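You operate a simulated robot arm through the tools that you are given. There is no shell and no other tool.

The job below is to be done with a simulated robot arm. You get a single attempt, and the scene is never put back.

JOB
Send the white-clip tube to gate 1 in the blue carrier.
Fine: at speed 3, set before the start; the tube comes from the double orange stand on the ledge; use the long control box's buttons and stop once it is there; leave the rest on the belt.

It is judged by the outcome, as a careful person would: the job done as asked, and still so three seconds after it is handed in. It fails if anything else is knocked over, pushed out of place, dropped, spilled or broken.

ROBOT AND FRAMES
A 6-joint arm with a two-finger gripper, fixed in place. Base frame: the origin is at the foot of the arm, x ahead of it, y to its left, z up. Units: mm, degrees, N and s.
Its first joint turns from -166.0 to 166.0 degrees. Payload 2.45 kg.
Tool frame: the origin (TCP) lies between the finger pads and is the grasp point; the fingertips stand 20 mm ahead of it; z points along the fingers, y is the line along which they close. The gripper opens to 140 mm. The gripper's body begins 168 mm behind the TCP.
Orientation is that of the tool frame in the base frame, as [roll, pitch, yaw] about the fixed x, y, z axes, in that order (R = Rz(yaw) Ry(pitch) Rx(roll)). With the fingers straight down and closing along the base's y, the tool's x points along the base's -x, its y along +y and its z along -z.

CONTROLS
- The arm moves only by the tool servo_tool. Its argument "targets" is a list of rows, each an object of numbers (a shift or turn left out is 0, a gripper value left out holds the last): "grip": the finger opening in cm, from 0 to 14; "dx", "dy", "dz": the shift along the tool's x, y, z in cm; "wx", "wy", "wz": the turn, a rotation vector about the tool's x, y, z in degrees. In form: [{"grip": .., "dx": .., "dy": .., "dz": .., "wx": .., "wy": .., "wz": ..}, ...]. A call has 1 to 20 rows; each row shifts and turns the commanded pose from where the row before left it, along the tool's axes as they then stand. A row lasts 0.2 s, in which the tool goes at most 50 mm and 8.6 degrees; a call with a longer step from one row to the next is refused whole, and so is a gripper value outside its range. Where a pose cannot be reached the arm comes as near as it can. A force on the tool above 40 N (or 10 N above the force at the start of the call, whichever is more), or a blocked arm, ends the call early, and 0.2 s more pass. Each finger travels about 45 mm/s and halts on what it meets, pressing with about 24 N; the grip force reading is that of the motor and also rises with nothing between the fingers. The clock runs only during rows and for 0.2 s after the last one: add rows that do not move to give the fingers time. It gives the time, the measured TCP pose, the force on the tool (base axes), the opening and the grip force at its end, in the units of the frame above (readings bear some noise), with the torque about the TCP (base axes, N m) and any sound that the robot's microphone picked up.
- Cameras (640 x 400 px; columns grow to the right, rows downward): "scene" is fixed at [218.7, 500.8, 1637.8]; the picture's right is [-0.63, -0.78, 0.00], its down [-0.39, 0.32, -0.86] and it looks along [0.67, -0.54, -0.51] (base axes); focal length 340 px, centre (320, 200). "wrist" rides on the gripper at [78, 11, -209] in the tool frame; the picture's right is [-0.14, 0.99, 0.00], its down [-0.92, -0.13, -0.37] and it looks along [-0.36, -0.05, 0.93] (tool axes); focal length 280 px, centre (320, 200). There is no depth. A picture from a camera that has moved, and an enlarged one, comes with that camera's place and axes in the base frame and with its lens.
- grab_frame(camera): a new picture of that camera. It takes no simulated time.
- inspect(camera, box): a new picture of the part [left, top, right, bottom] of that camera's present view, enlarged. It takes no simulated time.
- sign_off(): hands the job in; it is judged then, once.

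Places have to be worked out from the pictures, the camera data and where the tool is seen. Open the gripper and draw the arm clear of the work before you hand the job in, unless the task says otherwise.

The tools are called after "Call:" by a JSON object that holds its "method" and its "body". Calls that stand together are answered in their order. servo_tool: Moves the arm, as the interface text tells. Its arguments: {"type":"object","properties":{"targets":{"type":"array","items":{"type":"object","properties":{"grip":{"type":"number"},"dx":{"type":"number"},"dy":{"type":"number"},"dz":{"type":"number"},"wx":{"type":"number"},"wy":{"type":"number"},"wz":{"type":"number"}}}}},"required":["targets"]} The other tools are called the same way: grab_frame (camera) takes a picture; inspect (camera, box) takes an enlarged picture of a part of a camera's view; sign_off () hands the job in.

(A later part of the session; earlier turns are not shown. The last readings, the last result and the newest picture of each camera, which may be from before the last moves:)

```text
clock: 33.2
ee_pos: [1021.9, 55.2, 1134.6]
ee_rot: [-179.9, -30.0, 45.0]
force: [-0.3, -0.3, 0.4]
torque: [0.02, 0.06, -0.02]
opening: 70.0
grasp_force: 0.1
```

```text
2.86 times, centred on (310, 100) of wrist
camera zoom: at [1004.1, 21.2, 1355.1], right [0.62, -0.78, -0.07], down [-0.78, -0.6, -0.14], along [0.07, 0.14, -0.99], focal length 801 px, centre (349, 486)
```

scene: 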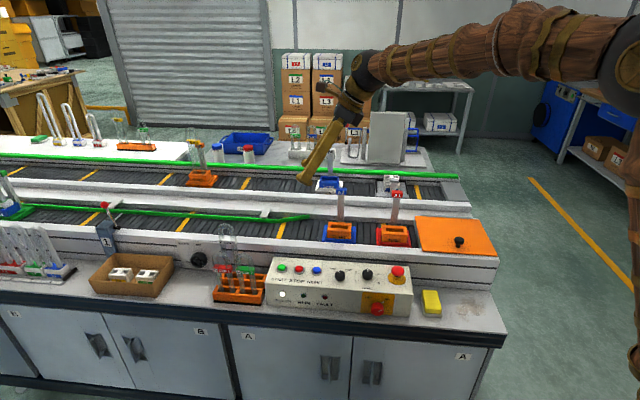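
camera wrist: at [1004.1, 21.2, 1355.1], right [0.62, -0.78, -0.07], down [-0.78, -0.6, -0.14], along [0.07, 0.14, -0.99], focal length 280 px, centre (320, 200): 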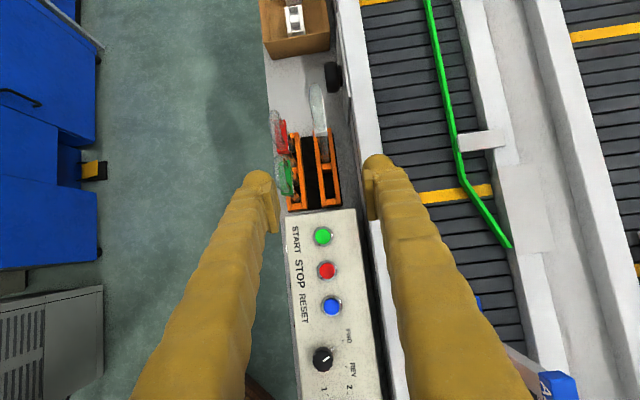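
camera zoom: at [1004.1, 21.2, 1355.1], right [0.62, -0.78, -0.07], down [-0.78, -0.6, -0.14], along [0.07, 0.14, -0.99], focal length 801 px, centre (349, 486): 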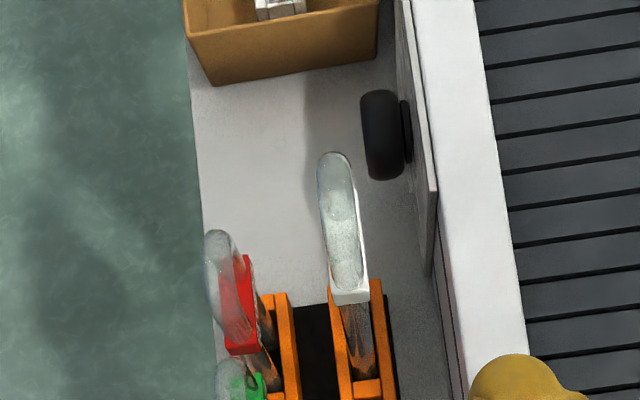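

Call:
{"method": "inspect", "body": {"camera": "wrist", "box": [300, 75, 348, 105]}}

Call:
{"method": "inspect", "body": {"camera": "wrist", "box": [268, 110, 364, 170]}}

Call:
{"method": "inspect", "body": {"camera": "wrist", "box": [268, 150, 364, 220]}}

Call:
{"method": "inspect", "body": {"camera": "scene", "box": [205, 215, 277, 260]}}

Call:
{"method": "inspect", "body": {"camera": "scene", "box": [205, 260, 277, 305]}}

```text
13.33 times, centred on (324, 90) of wrist
camera zoom: at [1004.1, 21.2, 1355.1], right [0.62, -0.78, -0.07], down [-0.78, -0.6, -0.14], along [0.07, 0.14, -0.99], focal length 3738 px, centre (267, 1667)
```

zoom: 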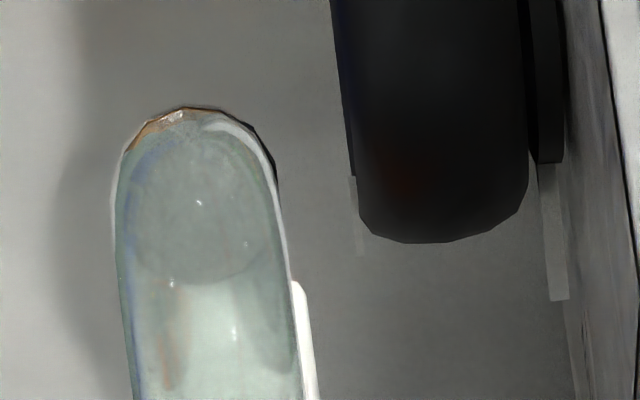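

```text
6.67 times, centred on (316, 140) of wrist
camera zoom: at [1004.1, 21.2, 1355.1], right [0.62, -0.78, -0.07], down [-0.78, -0.6, -0.14], along [0.07, 0.14, -0.99], focal length 1869 px, centre (347, 600)
```

zoom: 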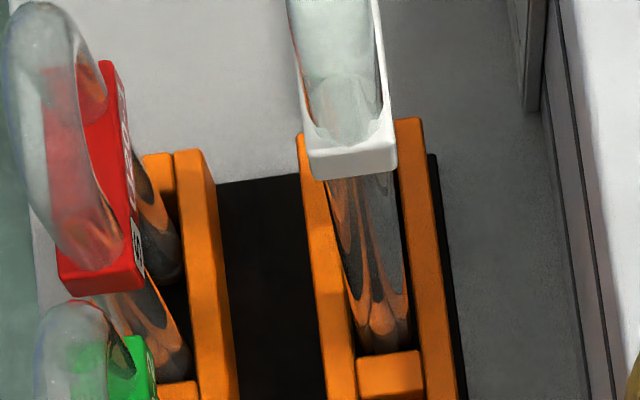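

```text
5.71 times, centred on (316, 185) of wrist
camera zoom: at [1004.1, 21.2, 1355.1], right [0.62, -0.78, -0.07], down [-0.78, -0.6, -0.14], along [0.07, 0.14, -0.99], focal length 1602 px, centre (343, 286)
```

zoom: 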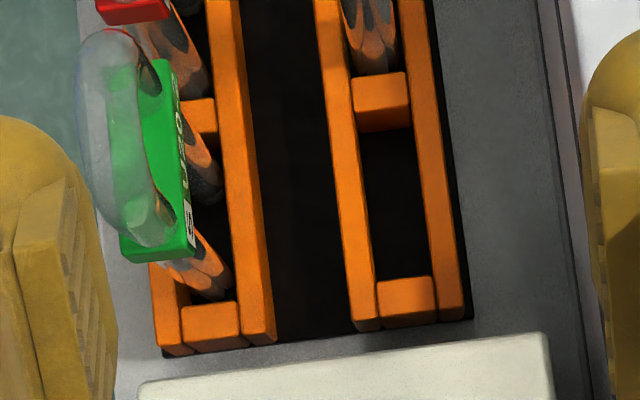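

```text
8.89 times, centred on (241, 238) of scene
camera zoom: at [218.7, 500.8, 1637.8], right [-0.63, -0.78, 0.0], down [-0.39, 0.32, -0.86], along [0.67, -0.54, -0.51], focal length 3026 px, centre (1022, -133)
```

zoom: 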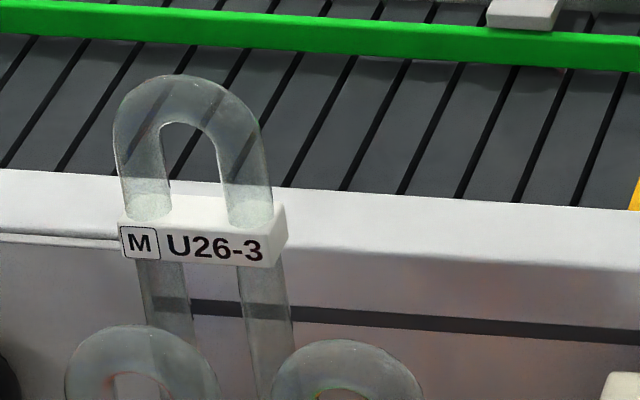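

```text
8.89 times, centred on (241, 282) of scene
camera zoom: at [218.7, 500.8, 1637.8], right [-0.63, -0.78, 0.0], down [-0.39, 0.32, -0.86], along [0.67, -0.54, -0.51], focal length 3026 px, centre (1022, -533)
```

zoom: 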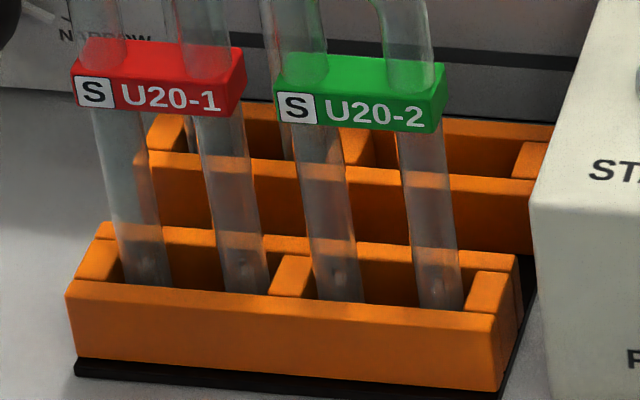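

The clip spans about u=890-950, v=677-697, z=924-942, the arch top is near 1007, and the red tube's row is about 70 mm nearer the operator. I'll tilt to 45 degrees along the bench for reach, close the fingers to 50 mm opening, and stop above the arch.

Call:
{"method": "servo_tool", "body": {"targets": [{"wy": 7.5, "grip": 5}, {"wy": 7.5}, {"dx": 2.18, "dy": 0.09, "dz": 3.4}, {"dx": 2.18, "dy": 0.09, "dz": 3.4}, {"dx": 2.18, "dy": 0.09, "dz": 3.4}, {"dx": 2.18, "dy": 0.09, "dz": 3.4}, {}]}}

Call:
{"method": "grab_frame", "body": {"camera": "wrist"}}

Call:
{"method": "grab_frame", "body": {"camera": "scene"}}

```text
clock: 34.8
ee_pos: [1137.3, 164.6, 1100.6]
ee_rot: [-179.9, -45.0, 45.0]
force: [-0.6, 0.5, -0.2]
torque: [0.0, 0.01, -0.01]
opening: 50.1
grasp_force: 0.1
```

```text
taken
camera wrist: at [1078.6, 90.9, 1303.7], right [0.63, -0.77, -0.1], down [-0.74, -0.55, -0.39], along [0.25, 0.32, -0.92], focal length 280 px, centre (320, 200)
```

wrist: 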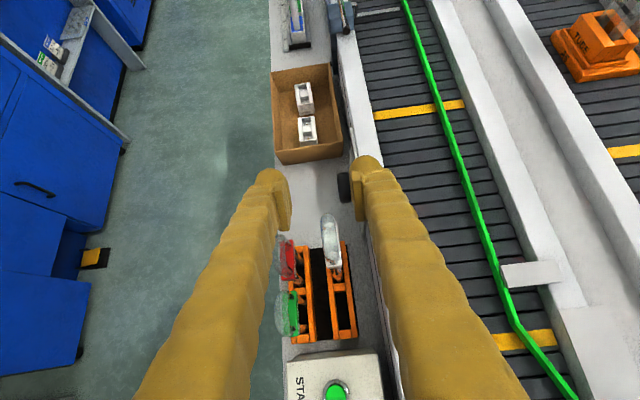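

```text
taken
```

scene: 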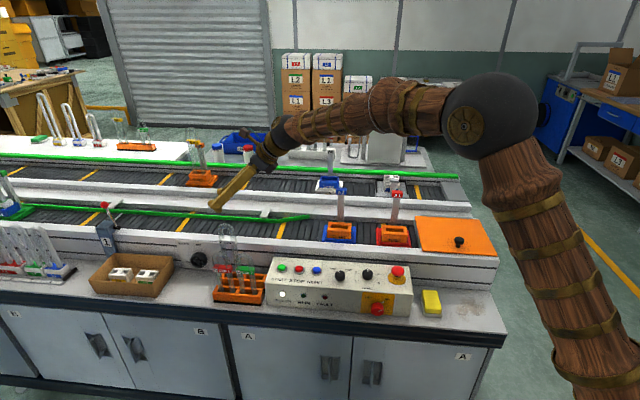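

The pose is reachable and the tube lies between the finger planes. I'll descend 55 mm vertically and check alignment.

Call:
{"method": "servo_tool", "body": {"targets": [{"dx": -1.3, "dz": 1.3}, {"dx": -1.3, "dz": 1.3}, {"dx": -1.3, "dz": 1.3}, {}]}}

Call:
{"method": "grab_frame", "body": {"camera": "wrist"}}

Call:
{"method": "inspect", "body": {"camera": "wrist", "box": [250, 150, 410, 290]}}

Call:
{"method": "inspect", "body": {"camera": "scene", "box": [180, 180, 300, 280]}}

```text
clock: 35.8
ee_pos: [1136.5, 164.3, 1045.5]
ee_rot: [-179.9, -45.0, 44.9]
force: [0.6, 0.7, -0.4]
torque: [0.01, 0.02, -0.02]
opening: 50.1
grasp_force: 0.1
```

```text
taken
camera wrist: at [1078.4, 90.6, 1248.2], right [0.63, -0.77, -0.1], down [-0.74, -0.55, -0.39], along [0.25, 0.32, -0.92], focal length 280 px, centre (320, 200)
```

wrist: 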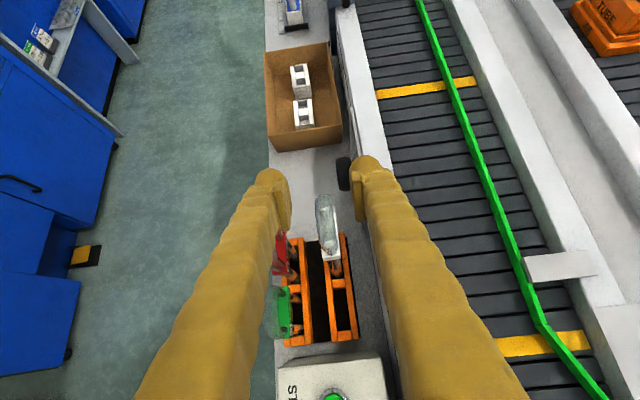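

```text
2.86 times, centred on (330, 220) of wrist
camera zoom: at [1078.4, 90.6, 1248.2], right [0.63, -0.77, -0.1], down [-0.74, -0.55, -0.39], along [0.25, 0.32, -0.92], focal length 801 px, centre (291, 143)
```

zoom: 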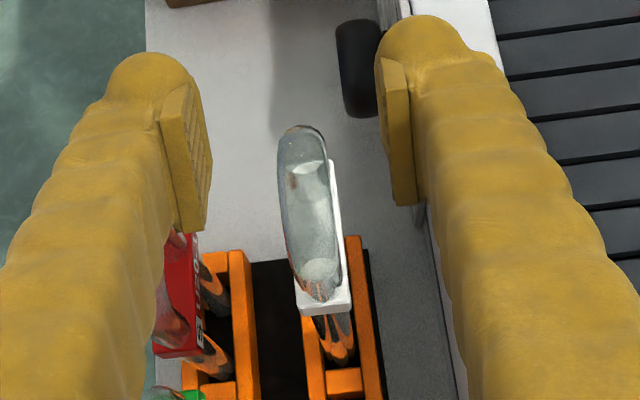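

```text
4.00 times, centred on (240, 230) of scene
camera zoom: at [218.7, 500.8, 1637.8], right [-0.63, -0.78, 0.0], down [-0.39, 0.32, -0.86], along [0.67, -0.54, -0.51], focal length 1362 px, centre (640, 80)
```

zoom: 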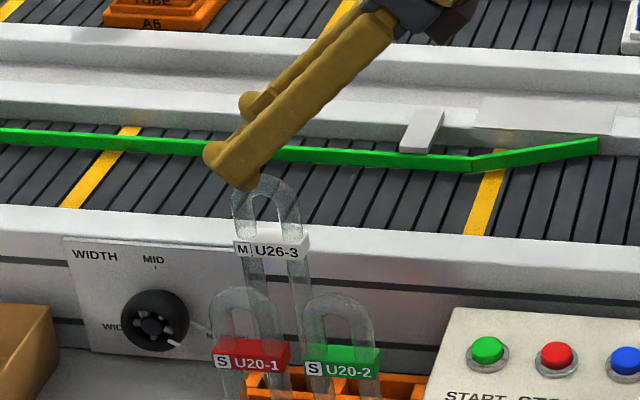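

The tube is centred between the fingers (clip centre v≈688 against TCP v 687), and the scene view confirms the heights. I'll lower to TCP z≈941 so the pads cover the white clip.

Call:
{"method": "servo_tool", "body": {"targets": [{"dx": -1.81, "dz": 1.88}, {"dx": -1.81, "dz": 1.88}, {"dx": -1.81, "dz": 1.88}, {"dx": -1.81, "dz": 1.88}, {}]}}

Call:
{"method": "inspect", "body": {"camera": "wrist", "box": [250, 130, 410, 270]}}

Call:
{"method": "inspect", "body": {"camera": "scene", "box": [180, 200, 300, 300]}}

```text
clock: 37.0
ee_pos: [1138.2, 165.1, 941.1]
ee_rot: [-179.9, -45.0, 44.9]
force: [0.0, 0.8, 0.1]
torque: [0.04, 0.01, 0.0]
opening: 50.2
grasp_force: 0.0
```

```text
2.86 times, centred on (330, 200) of wrist
camera zoom: at [1079.1, 92.7, 1144.8], right [0.63, -0.77, -0.1], down [-0.74, -0.55, -0.39], along [0.25, 0.32, -0.92], focal length 801 px, centre (291, 200)
```

zoom: 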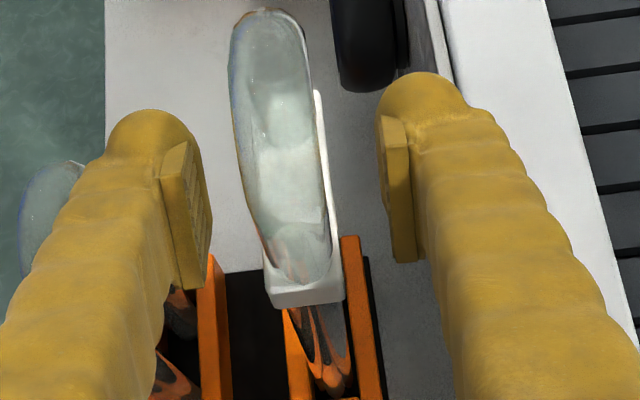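

```text
4.00 times, centred on (240, 250) of scene
camera zoom: at [218.7, 500.8, 1637.8], right [-0.63, -0.78, 0.0], down [-0.39, 0.32, -0.86], along [0.67, -0.54, -0.51], focal length 1362 px, centre (640, 0)
```

zoom: 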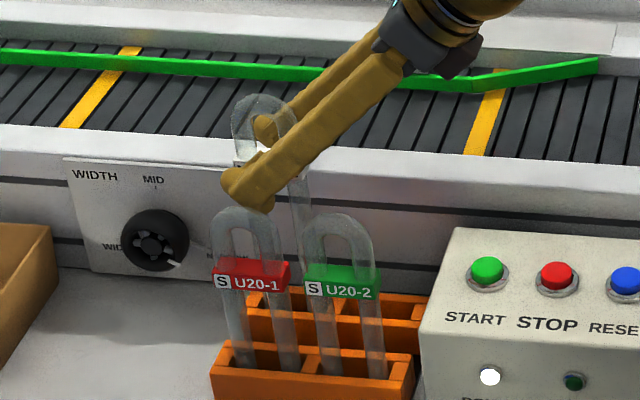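

The pads bracket the white clip. I'll close on it gently.

Call:
{"method": "servo_tool", "body": {"targets": [{"grip": 3.0}, {}, {"grip": 1.2}, {}, {}, {}]}}

Call:
{"method": "inspect", "body": {"camera": "wrist", "box": [250, 130, 410, 270]}}

Call:
{"method": "inspect", "body": {"camera": "scene", "box": [180, 200, 300, 300]}}

```text
clock: 38.4
ee_pos: [1136.2, 166.5, 941.8]
ee_rot: [-179.8, -45.0, 44.8]
force: [1.0, -0.5, -0.5]
torque: [0.0, -0.01, 0.0]
opening: 19.7
grasp_force: 24.2
```

```text
2.86 times, centred on (330, 200) of wrist
camera zoom: at [1079.1, 92.7, 1145.1], right [0.63, -0.77, -0.1], down [-0.74, -0.55, -0.39], along [0.25, 0.32, -0.92], focal length 801 px, centre (291, 200)
```

zoom: 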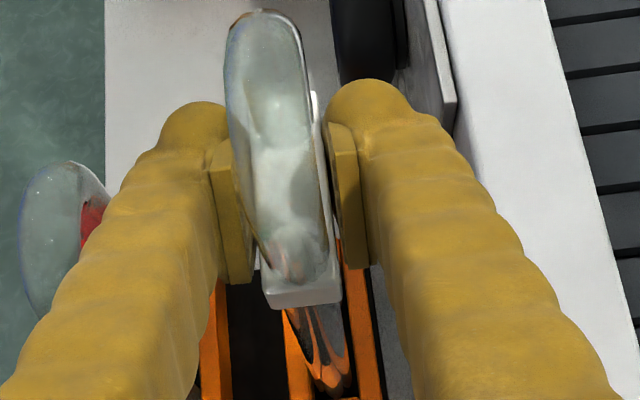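

```text
4.00 times, centred on (240, 250) of scene
camera zoom: at [218.7, 500.8, 1637.8], right [-0.63, -0.78, 0.0], down [-0.39, 0.32, -0.86], along [0.67, -0.54, -0.51], focal length 1362 px, centre (640, 0)
```

zoom: 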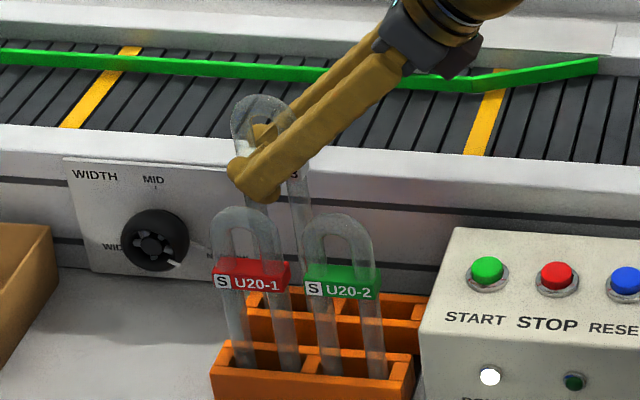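

The grip holds at 19.7 mm, on the clip itself. I'll lift straight up 60 mm slowly and check that the tube comes along without dragging the stand.

Call:
{"method": "servo_tool", "body": {"targets": [{"dx": 0.5, "dz": -0.5}, {"dx": 0.9, "dz": -0.9}, {"dx": 0.9, "dz": -0.9}, {"dx": 0.97, "dz": -0.97}, {"dx": 0.97, "dz": -0.97}, {}]}}

Call:
{"method": "inspect", "body": {"camera": "wrist", "box": [250, 130, 410, 270]}}

Call:
{"method": "inspect", "body": {"camera": "scene", "box": [180, 180, 300, 310]}}

```text
clock: 39.8
ee_pos: [1138.4, 165.7, 1001.7]
ee_rot: [-179.9, -45.1, 44.9]
force: [0.0, 0.1, -1.2]
torque: [0.01, 0.02, 0.01]
opening: 19.7
grasp_force: 23.6
```

```text
2.86 times, centred on (330, 200) of wrist
camera zoom: at [1079.0, 93.1, 1204.3], right [0.63, -0.77, -0.1], down [-0.74, -0.55, -0.39], along [0.25, 0.32, -0.92], focal length 801 px, centre (291, 200)
```

zoom: 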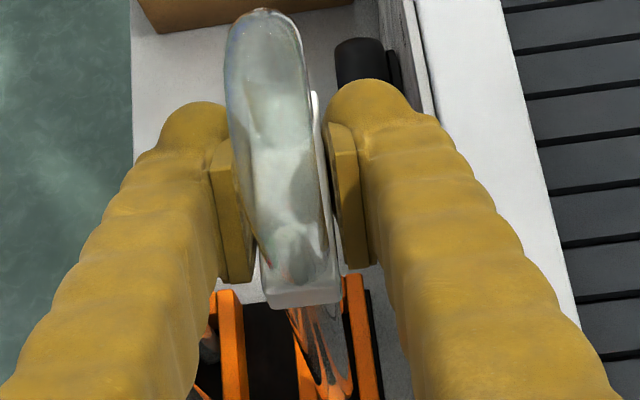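

```text
3.08 times, centred on (240, 245) of scene
camera zoom: at [218.7, 500.8, 1637.8], right [-0.63, -0.78, 0.0], down [-0.39, 0.32, -0.86], along [0.67, -0.54, -0.51], focal length 1047 px, centre (566, 62)
```

zoom: 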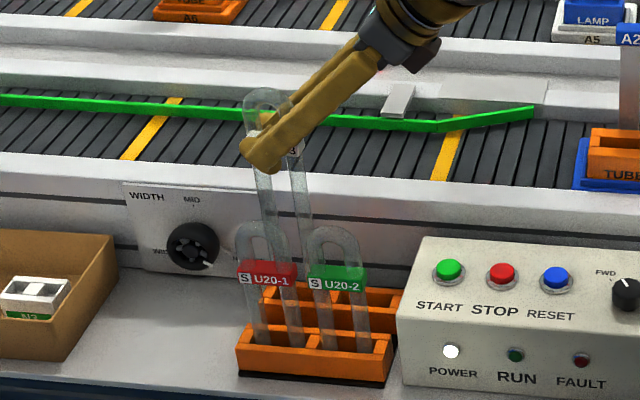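

The tube came out cleanly and vertically. I'll raise it so its bottom is above 970, and take high-zoom pictures of the blue carrier's socket from the scene camera.

Call:
{"method": "servo_tool", "body": {"targets": [{"dx": 1.8, "dz": -1.8}, {"dx": 2.0, "dz": -2.0}, {"dx": 2.0, "dz": -2.0}, {"dx": 2.0, "dz": -2.0}, {"dx": 2.0, "dz": -2.0}, {"dx": 2.0, "dz": -2.0}, {}]}}

Call:
{"method": "inspect", "body": {"camera": "scene", "box": [312, 205, 368, 245]}}

Call:
{"method": "grab_frame", "body": {"camera": "scene"}}

```text
clock: 41.4
ee_pos: [1137.9, 166.6, 1168.6]
ee_rot: [-179.9, -45.0, 44.8]
force: [0.2, -0.7, -0.5]
torque: [-0.01, -0.01, 0.03]
opening: 19.6
grasp_force: 24.4
```

```text
10.00 times, centred on (340, 225) of scene
camera zoom: at [218.7, 500.8, 1637.8], right [-0.63, -0.78, 0.0], down [-0.39, 0.32, -0.86], along [0.67, -0.54, -0.51], focal length 3404 px, centre (120, -50)
```

zoom: 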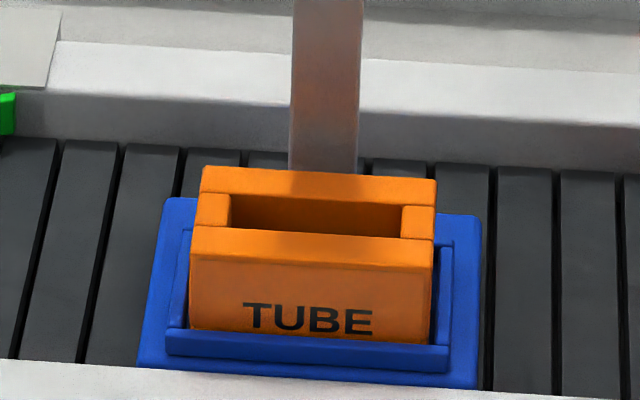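

```text
taken
```

scene: 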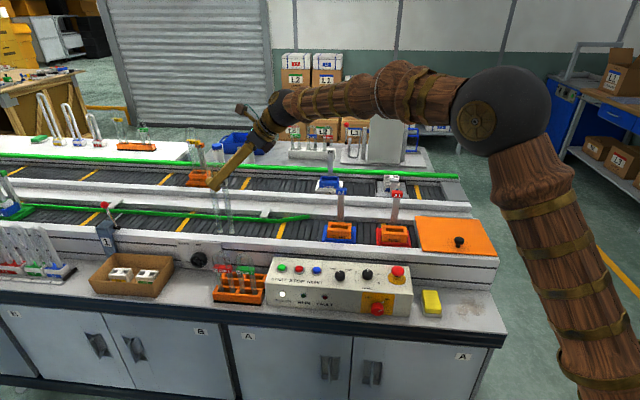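

The socket slot measures about u 515-580, v 827-849 at top z≈909, so its centre is near u 548, v 838. I'll inspect the held tube to learn where its lower end is relative to the TCP.

Call:
{"method": "inspect", "body": {"camera": "scene", "box": [190, 140, 270, 190]}}

Call:
{"method": "inspect", "body": {"camera": "scene", "box": [190, 190, 270, 240]}}

Call:
{"method": "grab_frame", "body": {"camera": "wrist"}}

```text
8.00 times, centred on (230, 165) of scene
camera zoom: at [218.7, 500.8, 1637.8], right [-0.63, -0.78, 0.0], down [-0.39, 0.32, -0.86], along [0.67, -0.54, -0.51], focal length 2723 px, centre (1040, 480)
```

zoom: 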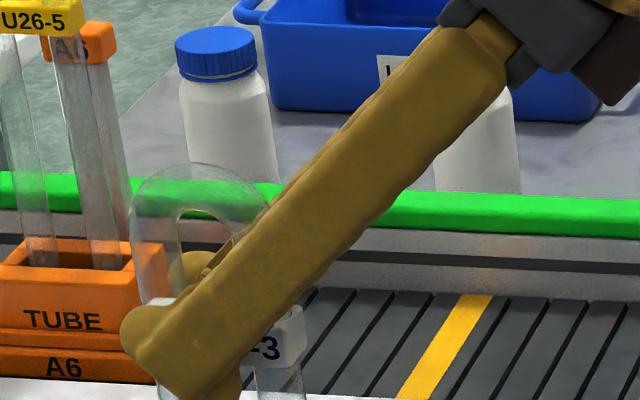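

```text
8.00 times, centred on (230, 215) of scene
camera zoom: at [218.7, 500.8, 1637.8], right [-0.63, -0.78, 0.0], down [-0.39, 0.32, -0.86], along [0.67, -0.54, -0.51], focal length 2723 px, centre (1040, 80)
```

zoom: 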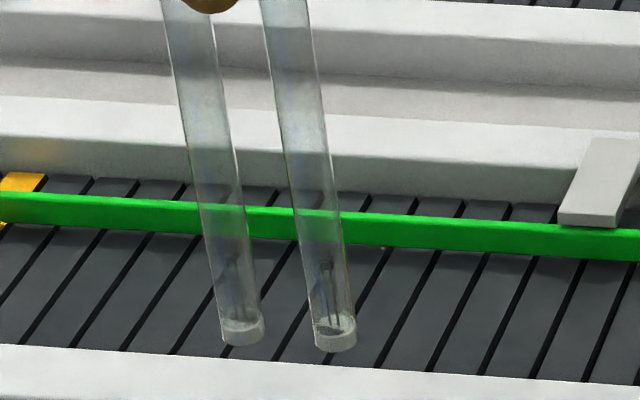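

```text
taken
camera wrist: at [1079.5, 92.4, 1371.2], right [0.63, -0.77, -0.1], down [-0.74, -0.55, -0.39], along [0.25, 0.32, -0.92], focal length 280 px, centre (320, 200)
```

wrist: 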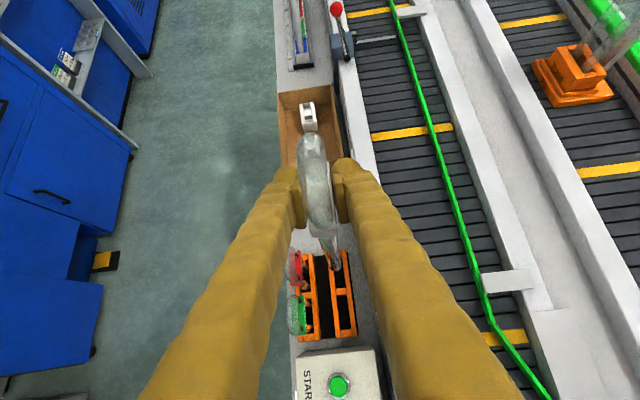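

The tube's lower end is about 206 mm below the TCP and its legs span about 57 x 18 mm, against a slot of about 64 x 22 mm. I'll carry it along the bench and then across, so that it hangs above the blue carrier's socket with its bottom well clear.

Call:
{"method": "servo_tool", "body": {"targets": [{"dx": -1.2, "dz": -1.2}, {"dx": -2.4, "dz": -2.4}, {"dx": -2.8, "dz": -2.8}, {"dx": -2.8, "dz": -2.8}, {"dx": -2.8, "dz": -2.8}, {"dx": -2.8, "dz": -2.8}, {"dx": -2.8, "dz": -2.8}, {"dx": -2.8, "dz": -2.8}, {"dx": -2.8, "dz": -2.8}, {"dx": -2.0, "dz": -2.0}, {"dx": -1.2, "dz": -1.2}, {}]}}

Call:
{"method": "servo_tool", "body": {"targets": [{"dy": 1.5}, {"dy": 2.5}, {"dy": 3.0}, {"dy": 3.0}, {"dy": 2.5}, {"dy": 1.5}, {"dy": 0.7}, {}]}}

Call:
{"method": "grab_frame", "body": {"camera": "wrist"}}

Call:
{"method": "grab_frame", "body": {"camera": "scene"}}

```text
clock: 44.0
ee_pos: [875.1, -97.5, 1167.5]
ee_rot: [-179.9, -45.0, 44.9]
force: [0.2, -0.8, -1.8]
torque: [-0.01, -0.01, -0.01]
opening: 20.1
grasp_force: 24.1
```

```text
clock: 45.8
ee_pos: [978.6, -201.2, 1167.1]
ee_rot: [-179.9, -45.0, 44.9]
force: [-0.3, 0.2, -0.6]
torque: [-0.02, 0.01, 0.02]
opening: 19.9
grasp_force: 24.1
```

```text
taken
camera wrist: at [919.9, -275.0, 1370.4], right [0.63, -0.77, -0.1], down [-0.74, -0.55, -0.39], along [0.25, 0.32, -0.92], focal length 280 px, centre (320, 200)
```

wrist: 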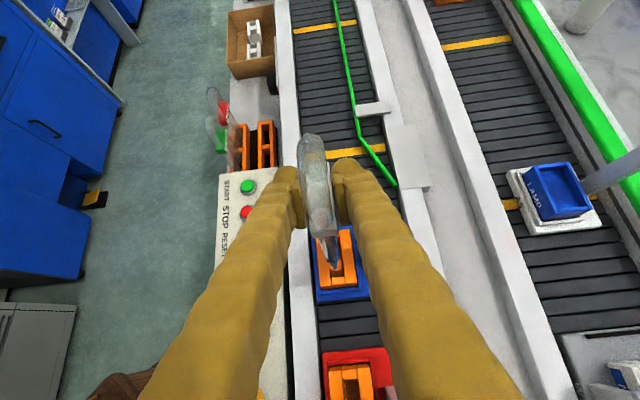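

```text
taken
```

scene: 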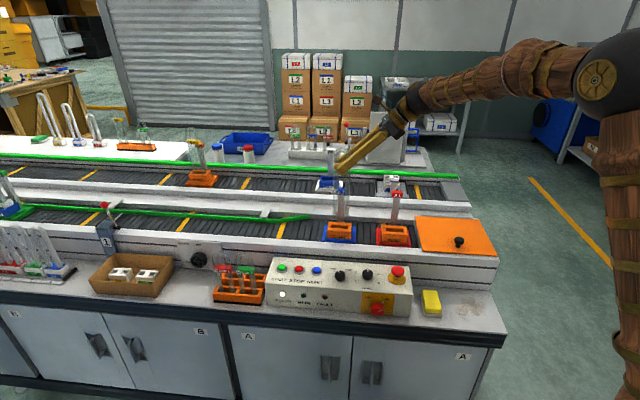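

The tube now hangs above the blue carrier (TCP u 549.7, v 834). I'll zoom in from both cameras to compare the leg ends with the slot.

Call:
{"method": "inspect", "body": {"camera": "scene", "box": [308, 195, 372, 245]}}

Call:
{"method": "inspect", "body": {"camera": "wrist", "box": [280, 210, 400, 310]}}

Call:
{"method": "inspect", "body": {"camera": "scene", "box": [300, 140, 396, 200]}}

```text
8.00 times, centred on (340, 220) of scene
camera zoom: at [218.7, 500.8, 1637.8], right [-0.63, -0.78, 0.0], down [-0.39, 0.32, -0.86], along [0.67, -0.54, -0.51], focal length 2723 px, centre (160, 40)
```

zoom: 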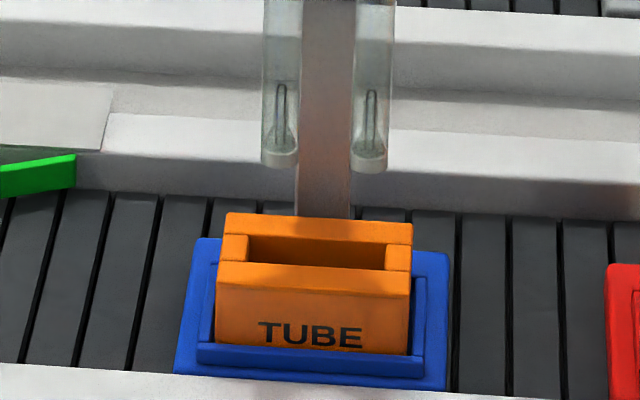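

```text
4.00 times, centred on (340, 260) of wrist
camera zoom: at [919.9, -275.0, 1370.4], right [0.63, -0.77, -0.1], down [-0.74, -0.55, -0.39], along [0.25, 0.32, -0.92], focal length 1122 px, centre (240, -40)
```

zoom: 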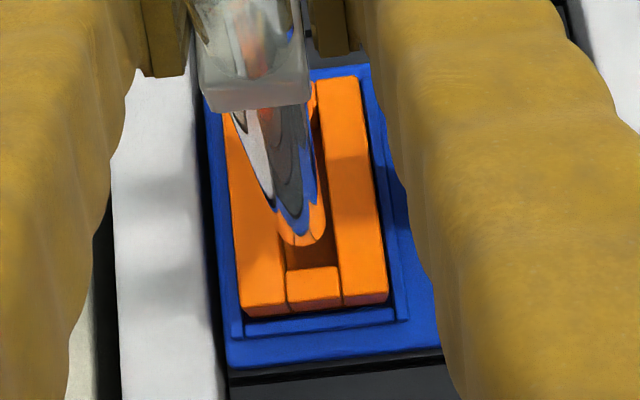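

```text
6.67 times, centred on (348, 170) of scene
camera zoom: at [218.7, 500.8, 1637.8], right [-0.63, -0.78, 0.0], down [-0.39, 0.32, -0.86], along [0.67, -0.54, -0.51], focal length 2269 px, centre (133, 400)
```

zoom: 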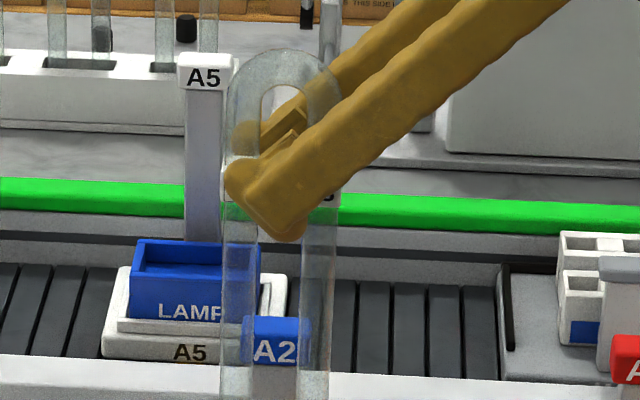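

Call:
{"method": "inspect", "body": {"camera": "wrist", "box": [324, 232, 380, 272]}}

Call:
{"method": "inspect", "body": {"camera": "wrist", "box": [324, 260, 380, 300]}}

```text
10.00 times, centred on (352, 252) of wrist
camera zoom: at [919.9, -275.0, 1370.4], right [0.63, -0.77, -0.1], down [-0.74, -0.55, -0.39], along [0.25, 0.32, -0.92], focal length 2804 px, centre (0, -320)
```

zoom: 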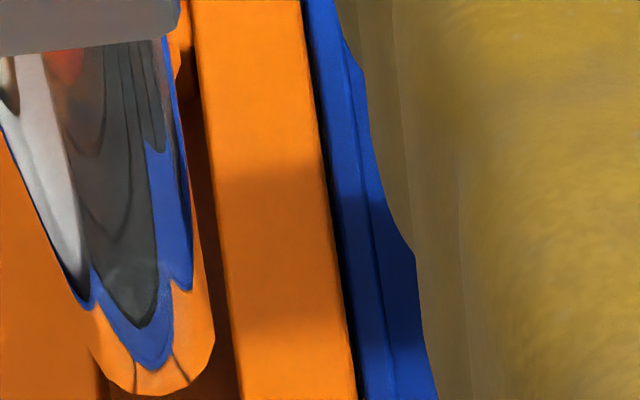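

```text
10.00 times, centred on (352, 280) of wrist
camera zoom: at [919.9, -275.0, 1370.4], right [0.63, -0.77, -0.1], down [-0.74, -0.55, -0.39], along [0.25, 0.32, -0.92], focal length 2804 px, centre (0, -600)
```

zoom: 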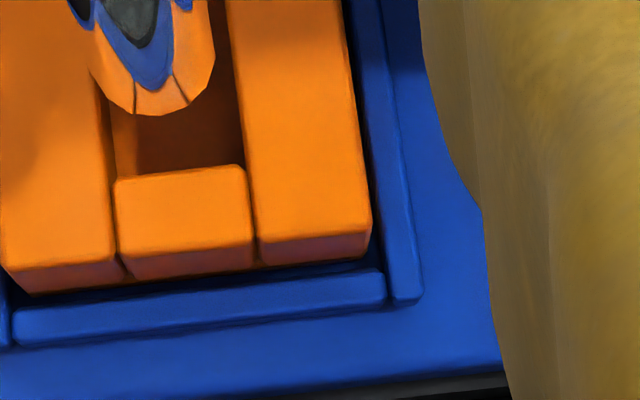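

In the wrist view the leg sits at v≈833.9 and the slot centre at v≈834.6. The slot is about 2.5 mm further along +u. I'll correct this and lower until the leg ends are about 15 mm above the slot.

Call:
{"method": "servo_tool", "body": {"targets": [{"dx": 0.177, "dz": 0.177, "dy": 0.07}, {"dx": -0.86, "dz": 0.86}, {"dx": -0.86, "dz": 0.86}, {"dx": -0.86, "dz": 0.86}, {}, {}]}}

Call:
{"method": "inspect", "body": {"camera": "wrist", "box": [324, 232, 380, 272]}}

Call:
{"method": "inspect", "body": {"camera": "wrist", "box": [324, 260, 380, 300]}}

Call:
{"method": "inspect", "body": {"camera": "scene", "box": [308, 195, 372, 245]}}

```text
clock: 47.2
ee_pos: [979.4, -201.2, 1131.1]
ee_rot: [-179.9, -45.0, 44.9]
force: [-0.1, -0.3, -0.9]
torque: [0.0, -0.01, 0.01]
opening: 19.9
grasp_force: 23.9
```

```text
10.00 times, centred on (352, 252) of wrist
camera zoom: at [921.7, -274.2, 1333.7], right [0.63, -0.77, -0.1], down [-0.74, -0.55, -0.39], along [0.25, 0.32, -0.92], focal length 2804 px, centre (0, -320)
```

zoom: 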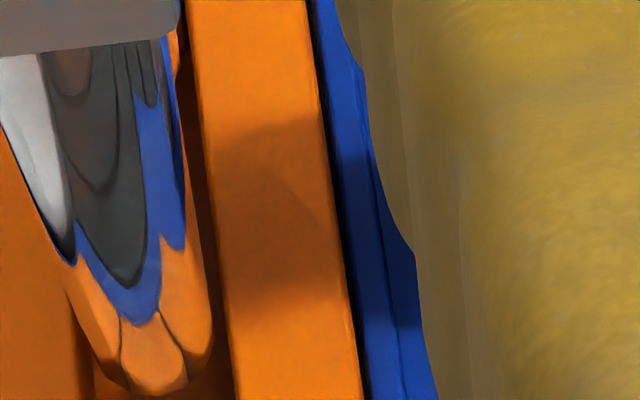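

```text
10.00 times, centred on (352, 280) of wrist
camera zoom: at [921.7, -274.2, 1333.7], right [0.63, -0.77, -0.1], down [-0.74, -0.55, -0.39], along [0.25, 0.32, -0.92], focal length 2804 px, centre (0, -600)
```

zoom: 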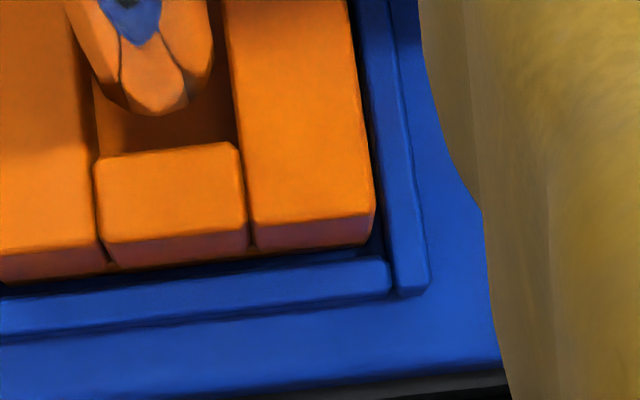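

```text
8.00 times, centred on (340, 220) of scene
camera zoom: at [218.7, 500.8, 1637.8], right [-0.63, -0.78, 0.0], down [-0.39, 0.32, -0.86], along [0.67, -0.54, -0.51], focal length 2723 px, centre (160, 40)
```

zoom: 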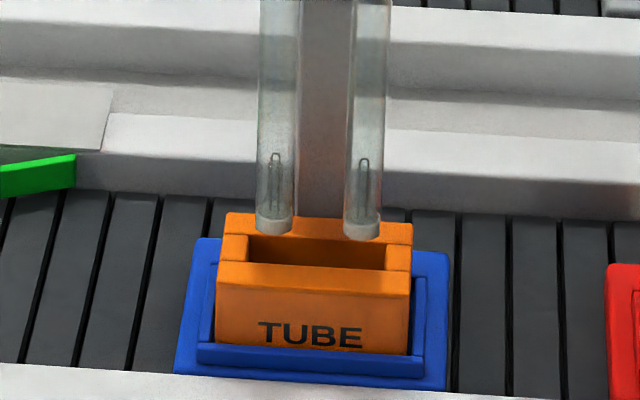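

Both cameras agree: v is aligned within 0.2 mm, and a further +1.2 mm in u centres the legs in the slot. I'll make that correction and lower the legs into the socket in small steps.

Call:
{"method": "servo_tool", "body": {"targets": [{"dx": 0.085, "dz": 0.085}, {"dx": -0.6, "dz": 0.6}, {"dx": -0.6, "dz": 0.6}, {"dx": -0.6, "dz": 0.6}, {"dx": -0.5, "dz": 0.5}, {}]}}

Call:
{"method": "inspect", "body": {"camera": "scene", "box": [308, 195, 372, 245]}}

Call:
{"method": "inspect", "body": {"camera": "wrist", "box": [310, 225, 390, 295]}}

```text
clock: 48.6
ee_pos: [981.5, -198.8, 1099.3]
ee_rot: [180.0, -44.9, 44.9]
force: [-0.6, 0.2, -1.0]
torque: [-0.01, 0.0, 0.0]
opening: 20.2
grasp_force: 24.3
```

```text
8.00 times, centred on (340, 220) of scene
camera zoom: at [218.7, 500.8, 1637.8], right [-0.63, -0.78, 0.0], down [-0.39, 0.32, -0.86], along [0.67, -0.54, -0.51], focal length 2723 px, centre (160, 40)
```

zoom: 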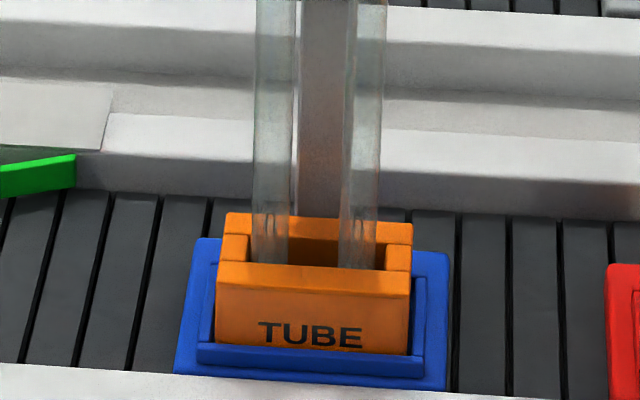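

```text
5.71 times, centred on (350, 260) of wrist
camera zoom: at [922.5, -272.8, 1301.8], right [0.63, -0.77, -0.1], down [-0.74, -0.55, -0.39], along [0.25, 0.32, -0.92], focal length 1602 px, centre (149, -143)
```

zoom: 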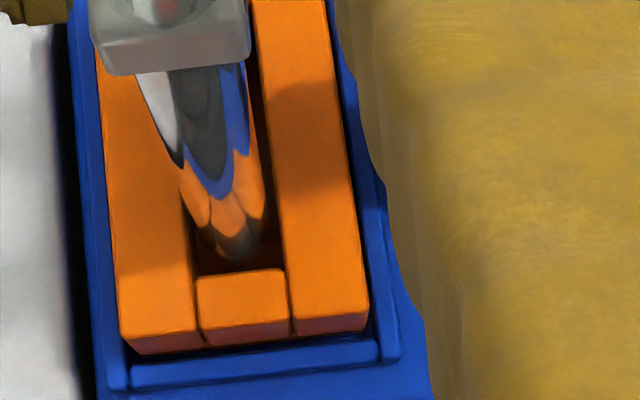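

Both legs are inside the slot with no contact force. I'll nudge -0.8 mm in u and keep lowering in small steps until the bottom is felt.

Call:
{"method": "servo_tool", "body": {"targets": [{"dx": -0.056, "dz": -0.056}, {"dx": -0.4, "dz": 0.4}, {"dx": -0.4, "dz": 0.4}, {"dx": -0.3, "dz": 0.3}, {}]}}

Call:
{"method": "inspect", "body": {"camera": "scene", "box": [300, 125, 380, 245]}}

```text
clock: 49.8
ee_pos: [980.3, -200.0, 1084.6]
ee_rot: [-179.9, -45.1, 44.9]
force: [1.1, 1.0, 4.7]
torque: [0.02, -0.04, 0.0]
opening: 19.7
grasp_force: 24.2
```

```text
3.33 times, centred on (340, 185) of scene
camera zoom: at [218.7, 500.8, 1637.8], right [-0.63, -0.78, 0.0], down [-0.39, 0.32, -0.86], along [0.67, -0.54, -0.51], focal length 1135 px, centre (253, 250)
```

zoom: 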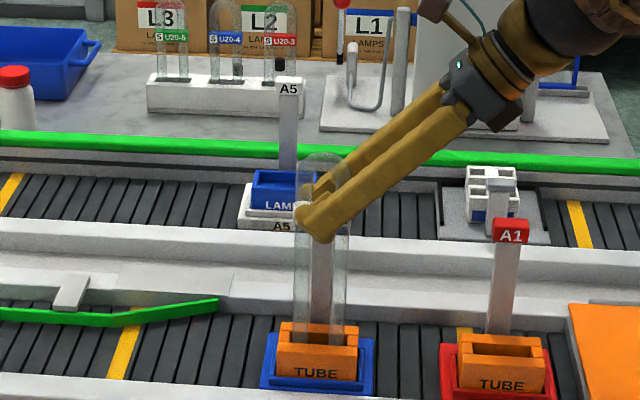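

There is a light upward force of about 5 N at TCP z 1084.6, so the tube may be touching the socket floor. I'll lower by 2 mm steps to confirm.

Call:
{"method": "servo_tool", "body": {"targets": [{"dx": -0.1, "dz": 0.1}, {}]}}

Call:
{"method": "inspect", "body": {"camera": "wrist", "box": [310, 225, 390, 295]}}

```text
clock: 50.4
ee_pos: [980.3, -201.4, 1084.2]
ee_rot: [180.0, -45.0, 45.1]
force: [0.3, 1.2, 18.4]
torque: [0.14, -0.15, -0.01]
opening: 20.1
grasp_force: 23.8
```

```text
5.71 times, centred on (350, 260) of wrist
camera zoom: at [921.6, -273.6, 1285.9], right [0.63, -0.77, -0.1], down [-0.74, -0.55, -0.39], along [0.25, 0.32, -0.92], focal length 1602 px, centre (149, -143)
```

zoom: 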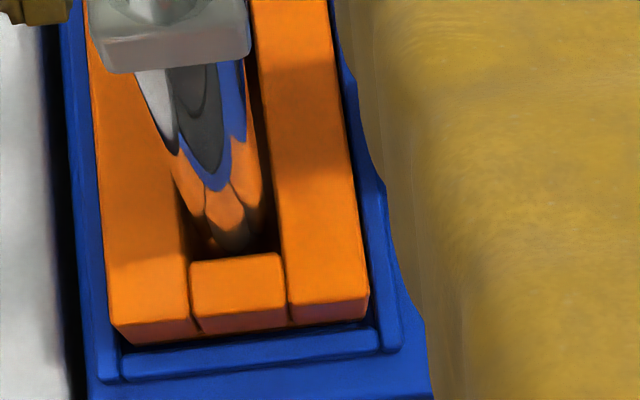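

The force rose to 18 N, so the tube is seated on the socket floor. I'll relieve the load, open the fingers a little on each side, and check that the tube stands before withdrawing.

Call:
{"method": "servo_tool", "body": {"targets": [{"dx": 0.09, "dz": -0.09}, {"grip": 2.6}, {"grip": 3.8}, {}, {}, {}]}}

Call:
{"method": "inspect", "body": {"camera": "wrist", "box": [250, 120, 410, 290]}}

Call:
{"method": "inspect", "body": {"camera": "scene", "box": [300, 145, 380, 245]}}

```text
clock: 51.8
ee_pos: [980.7, -201.1, 1082.8]
ee_rot: [-179.9, -45.0, 44.8]
force: [-0.2, 0.1, 0.0]
torque: [-0.01, 0.03, 0.05]
opening: 37.9
grasp_force: 0.0
```

```text
2.35 times, centred on (330, 205) of wrist
camera zoom: at [921.6, -273.9, 1286.3], right [0.63, -0.77, -0.1], down [-0.74, -0.55, -0.39], along [0.25, 0.32, -0.92], focal length 660 px, centre (296, 188)
```

zoom: 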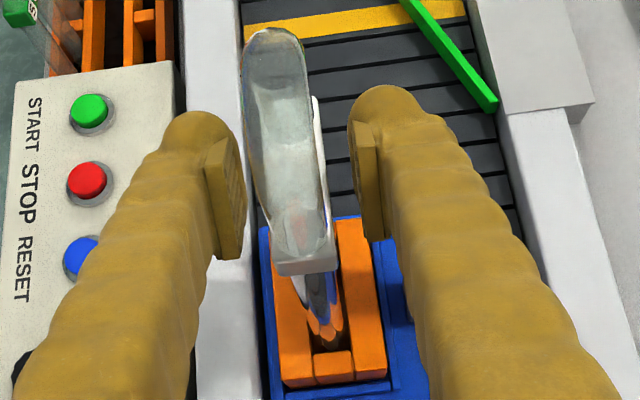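

```text
4.00 times, centred on (340, 195) of scene
camera zoom: at [218.7, 500.8, 1637.8], right [-0.63, -0.78, 0.0], down [-0.39, 0.32, -0.86], along [0.67, -0.54, -0.51], focal length 1362 px, centre (240, 220)
```

zoom: 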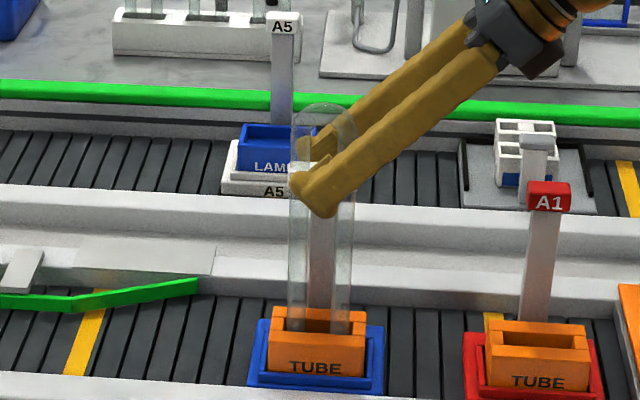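

The tube stands on its own in the blue carrier and the fingers are free of it on both sides. I'll withdraw straight up above the arch.

Call:
{"method": "servo_tool", "body": {"targets": [{"dx": 0.7, "dz": -0.7}, {"dx": 1.4, "dz": -1.4}, {"dx": 1.4, "dz": -1.4}, {"dx": 1.4, "dz": -1.4}, {"dx": 1.4, "dz": -1.4}, {"dx": 1.4, "dz": -1.4}, {"dx": 1.4, "dz": -1.4}, {"dx": 1.4, "dz": -1.4}, {}]}}

Call:
{"method": "grab_frame", "body": {"camera": "scene"}}

Call:
{"method": "inspect", "body": {"camera": "scene", "box": [300, 145, 380, 245]}}

```text
clock: 53.8
ee_pos: [978.9, -199.8, 1232.5]
ee_rot: [-179.9, -45.0, 44.9]
force: [-0.4, -0.5, 0.4]
torque: [0.0, -0.05, -0.01]
opening: 38.0
grasp_force: 0.0
```

```text
taken
```

scene: 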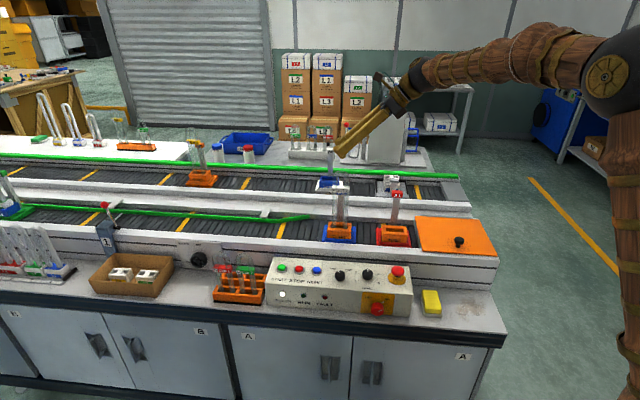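

```text
4.00 times, centred on (340, 195) of scene
camera zoom: at [218.7, 500.8, 1637.8], right [-0.63, -0.78, 0.0], down [-0.39, 0.32, -0.86], along [0.67, -0.54, -0.51], focal length 1362 px, centre (240, 220)
```

zoom: 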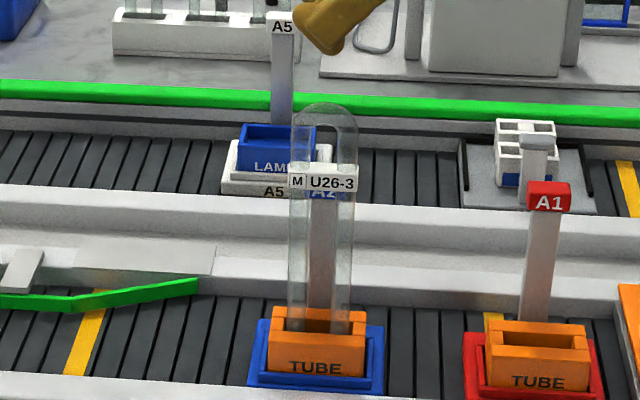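

The white-clip tube (U26-3) is seated in the blue carrier A2. Before starting the belt I'll tilt up to look down the lane beyond gate 1, to see where the green carrier would travel.

Call:
{"method": "servo_tool", "body": {"targets": [{"wy": 7.5}, {"wy": 7.5}, {"wy": 7.5}, {"wy": 5}, {}]}}

Call:
{"method": "grab_frame", "body": {"camera": "wrist"}}

Call:
{"method": "inspect", "body": {"camera": "wrist", "box": [230, 20, 350, 130]}}

```text
clock: 55.0
ee_pos: [980.0, -199.5, 1231.2]
ee_rot: [-179.9, -72.4, 44.8]
force: [-0.2, -0.3, -0.3]
torque: [-0.04, 0.0, -0.01]
opening: 38.1
grasp_force: 0.0
```

```text
taken
camera wrist: at [862.9, -332.8, 1368.8], right [0.67, -0.73, -0.13], down [-0.53, -0.35, -0.77], along [0.51, 0.59, -0.63], focal length 280 px, centre (320, 200)
```

wrist: 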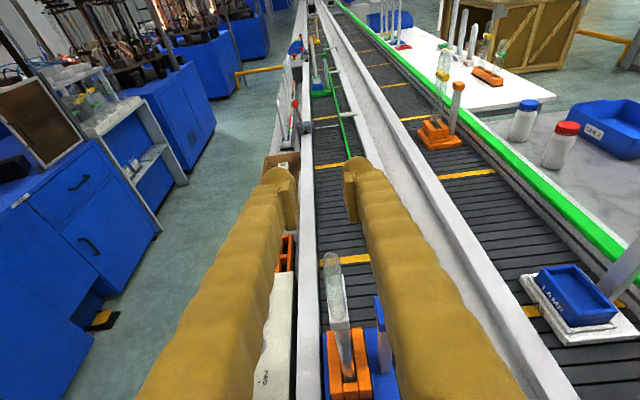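

```text
3.64 times, centred on (290, 75) of wrist
camera zoom: at [862.9, -332.8, 1368.8], right [0.67, -0.73, -0.13], down [-0.53, -0.35, -0.77], along [0.51, 0.59, -0.63], focal length 1020 px, centre (429, 654)
```

zoom: 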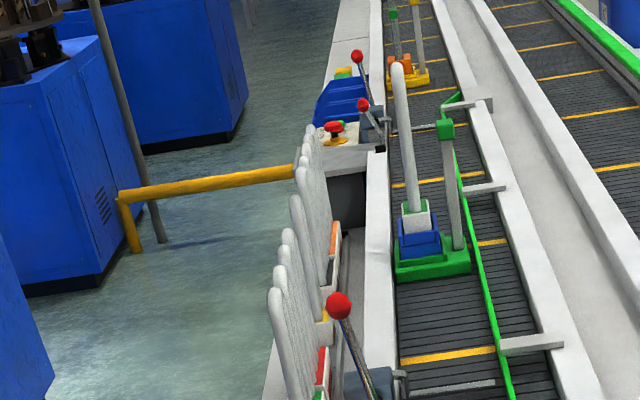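

Gates 2 and 3 further down are also set, so the other carriers will be held on the belt. Now I'll bring the tool vertical with the fingers closed and move above the START button at about (u 734.5, v 666.5).

Call:
{"method": "servo_tool", "body": {"targets": [{"wy": -8, "grip": 0}, {"wy": -8}, {"wy": -8}, {"wy": -8}, {"wy": -8}, {"wy": -8}, {"wy": -8}, {"wy": -8}, {"wy": -8.4}, {}]}}

Call:
{"method": "servo_tool", "body": {"targets": [{"dx": 2.6, "dy": -2.8}, {"dx": 2.6, "dy": -2.8}, {"dx": 2.6, "dy": -2.8}, {"dx": 2.6, "dy": -2.8}, {"dx": 2.6, "dy": -2.8}, {"dx": 2.6, "dy": -2.8}, {"dx": 2.6}, {"dz": 4}, {"dz": 4}, {"dz": 4}, {"dz": 4}, {"dz": 4}, {"dz": 3}, {}]}}

Call:
{"method": "grab_frame", "body": {"camera": "wrist"}}

Call:
{"method": "grab_frame", "body": {"camera": "scene"}}

```text
clock: 57.2
ee_pos: [981.1, -200.0, 1231.0]
ee_rot: [-179.9, -0.1, 45.0]
force: [1.0, 0.5, -0.5]
torque: [0.0, 0.0, 0.03]
opening: 0.1
grasp_force: 24.1
```

```text
clock: 60.2
ee_pos: [989.6, 47.0, 1003.1]
ee_rot: [-180.0, -0.1, 45.0]
force: [-0.5, 0.0, 0.5]
torque: [0.03, 0.02, -0.02]
opening: 0.1
grasp_force: 23.8
```

```text
taken
camera wrist: at [1051.7, 94.7, 1211.3], right [0.6, -0.8, 0.0], down [-0.74, -0.56, 0.37], along [-0.29, -0.22, -0.93], focal length 280 px, centre (320, 200)
```

wrist: 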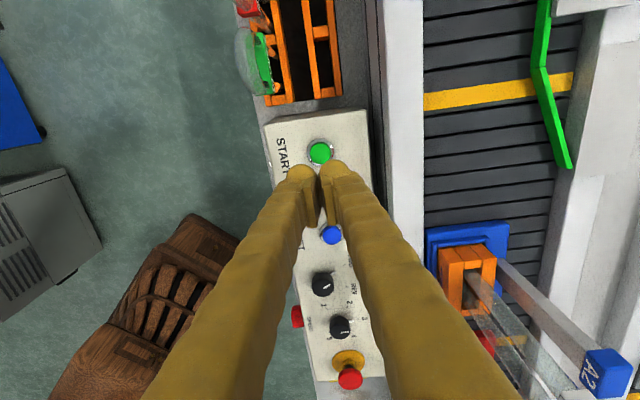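

```text
taken
```

scene: 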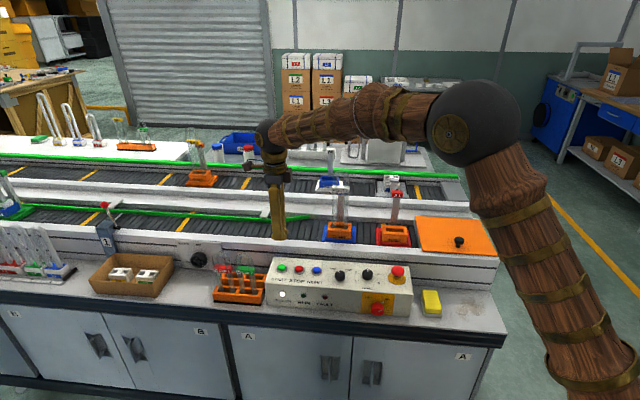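

The vertical tool sits right over START (seen at pixel 320,153, as predicted for the point below the TCP). I'll descend to leave the tips about 15 mm above the cap.

Call:
{"method": "servo_tool", "body": {"targets": [{"dz": 4}, {"dz": 4}, {"dz": 3.5}, {}]}}

Call:
{"method": "inspect", "body": {"camera": "wrist", "box": [260, 120, 380, 220]}}

Call:
{"method": "inspect", "body": {"camera": "scene", "box": [250, 230, 330, 290]}}

```text
clock: 61.2
ee_pos: [990.3, 47.5, 886.8]
ee_rot: [-179.9, -0.2, 45.0]
force: [-0.3, 1.2, 0.2]
torque: [0.0, -0.01, 0.01]
opening: 0.1
grasp_force: 24.1
```

```text
4.00 times, centred on (320, 170) of wrist
camera zoom: at [1052.6, 95.6, 1095.5], right [0.6, -0.8, 0.0], down [-0.74, -0.56, 0.37], along [-0.29, -0.22, -0.93], focal length 1122 px, centre (320, 320)
```

zoom: 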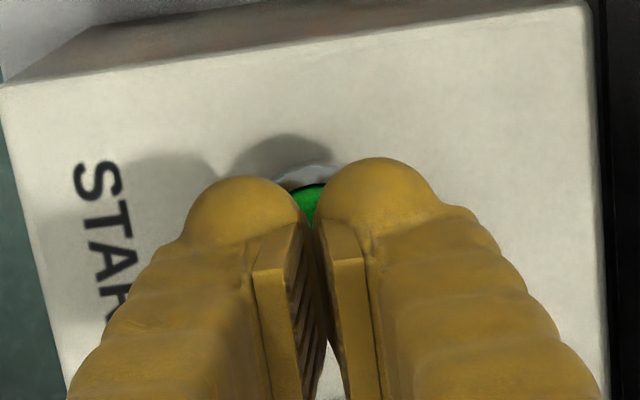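

```text
6.67 times, centred on (290, 260) of scene
camera zoom: at [218.7, 500.8, 1637.8], right [-0.63, -0.78, 0.0], down [-0.39, 0.32, -0.86], along [0.67, -0.54, -0.51], focal length 2269 px, centre (520, -200)
```

zoom: 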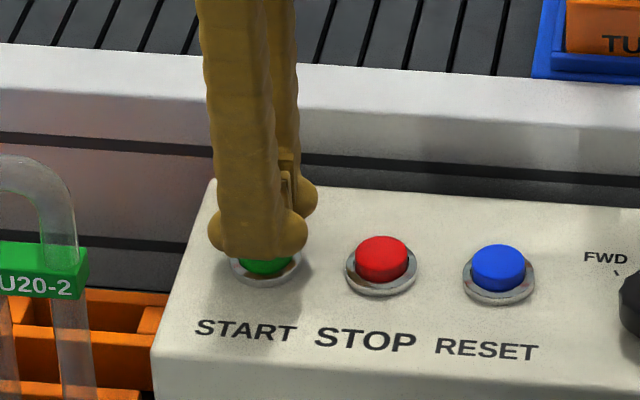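

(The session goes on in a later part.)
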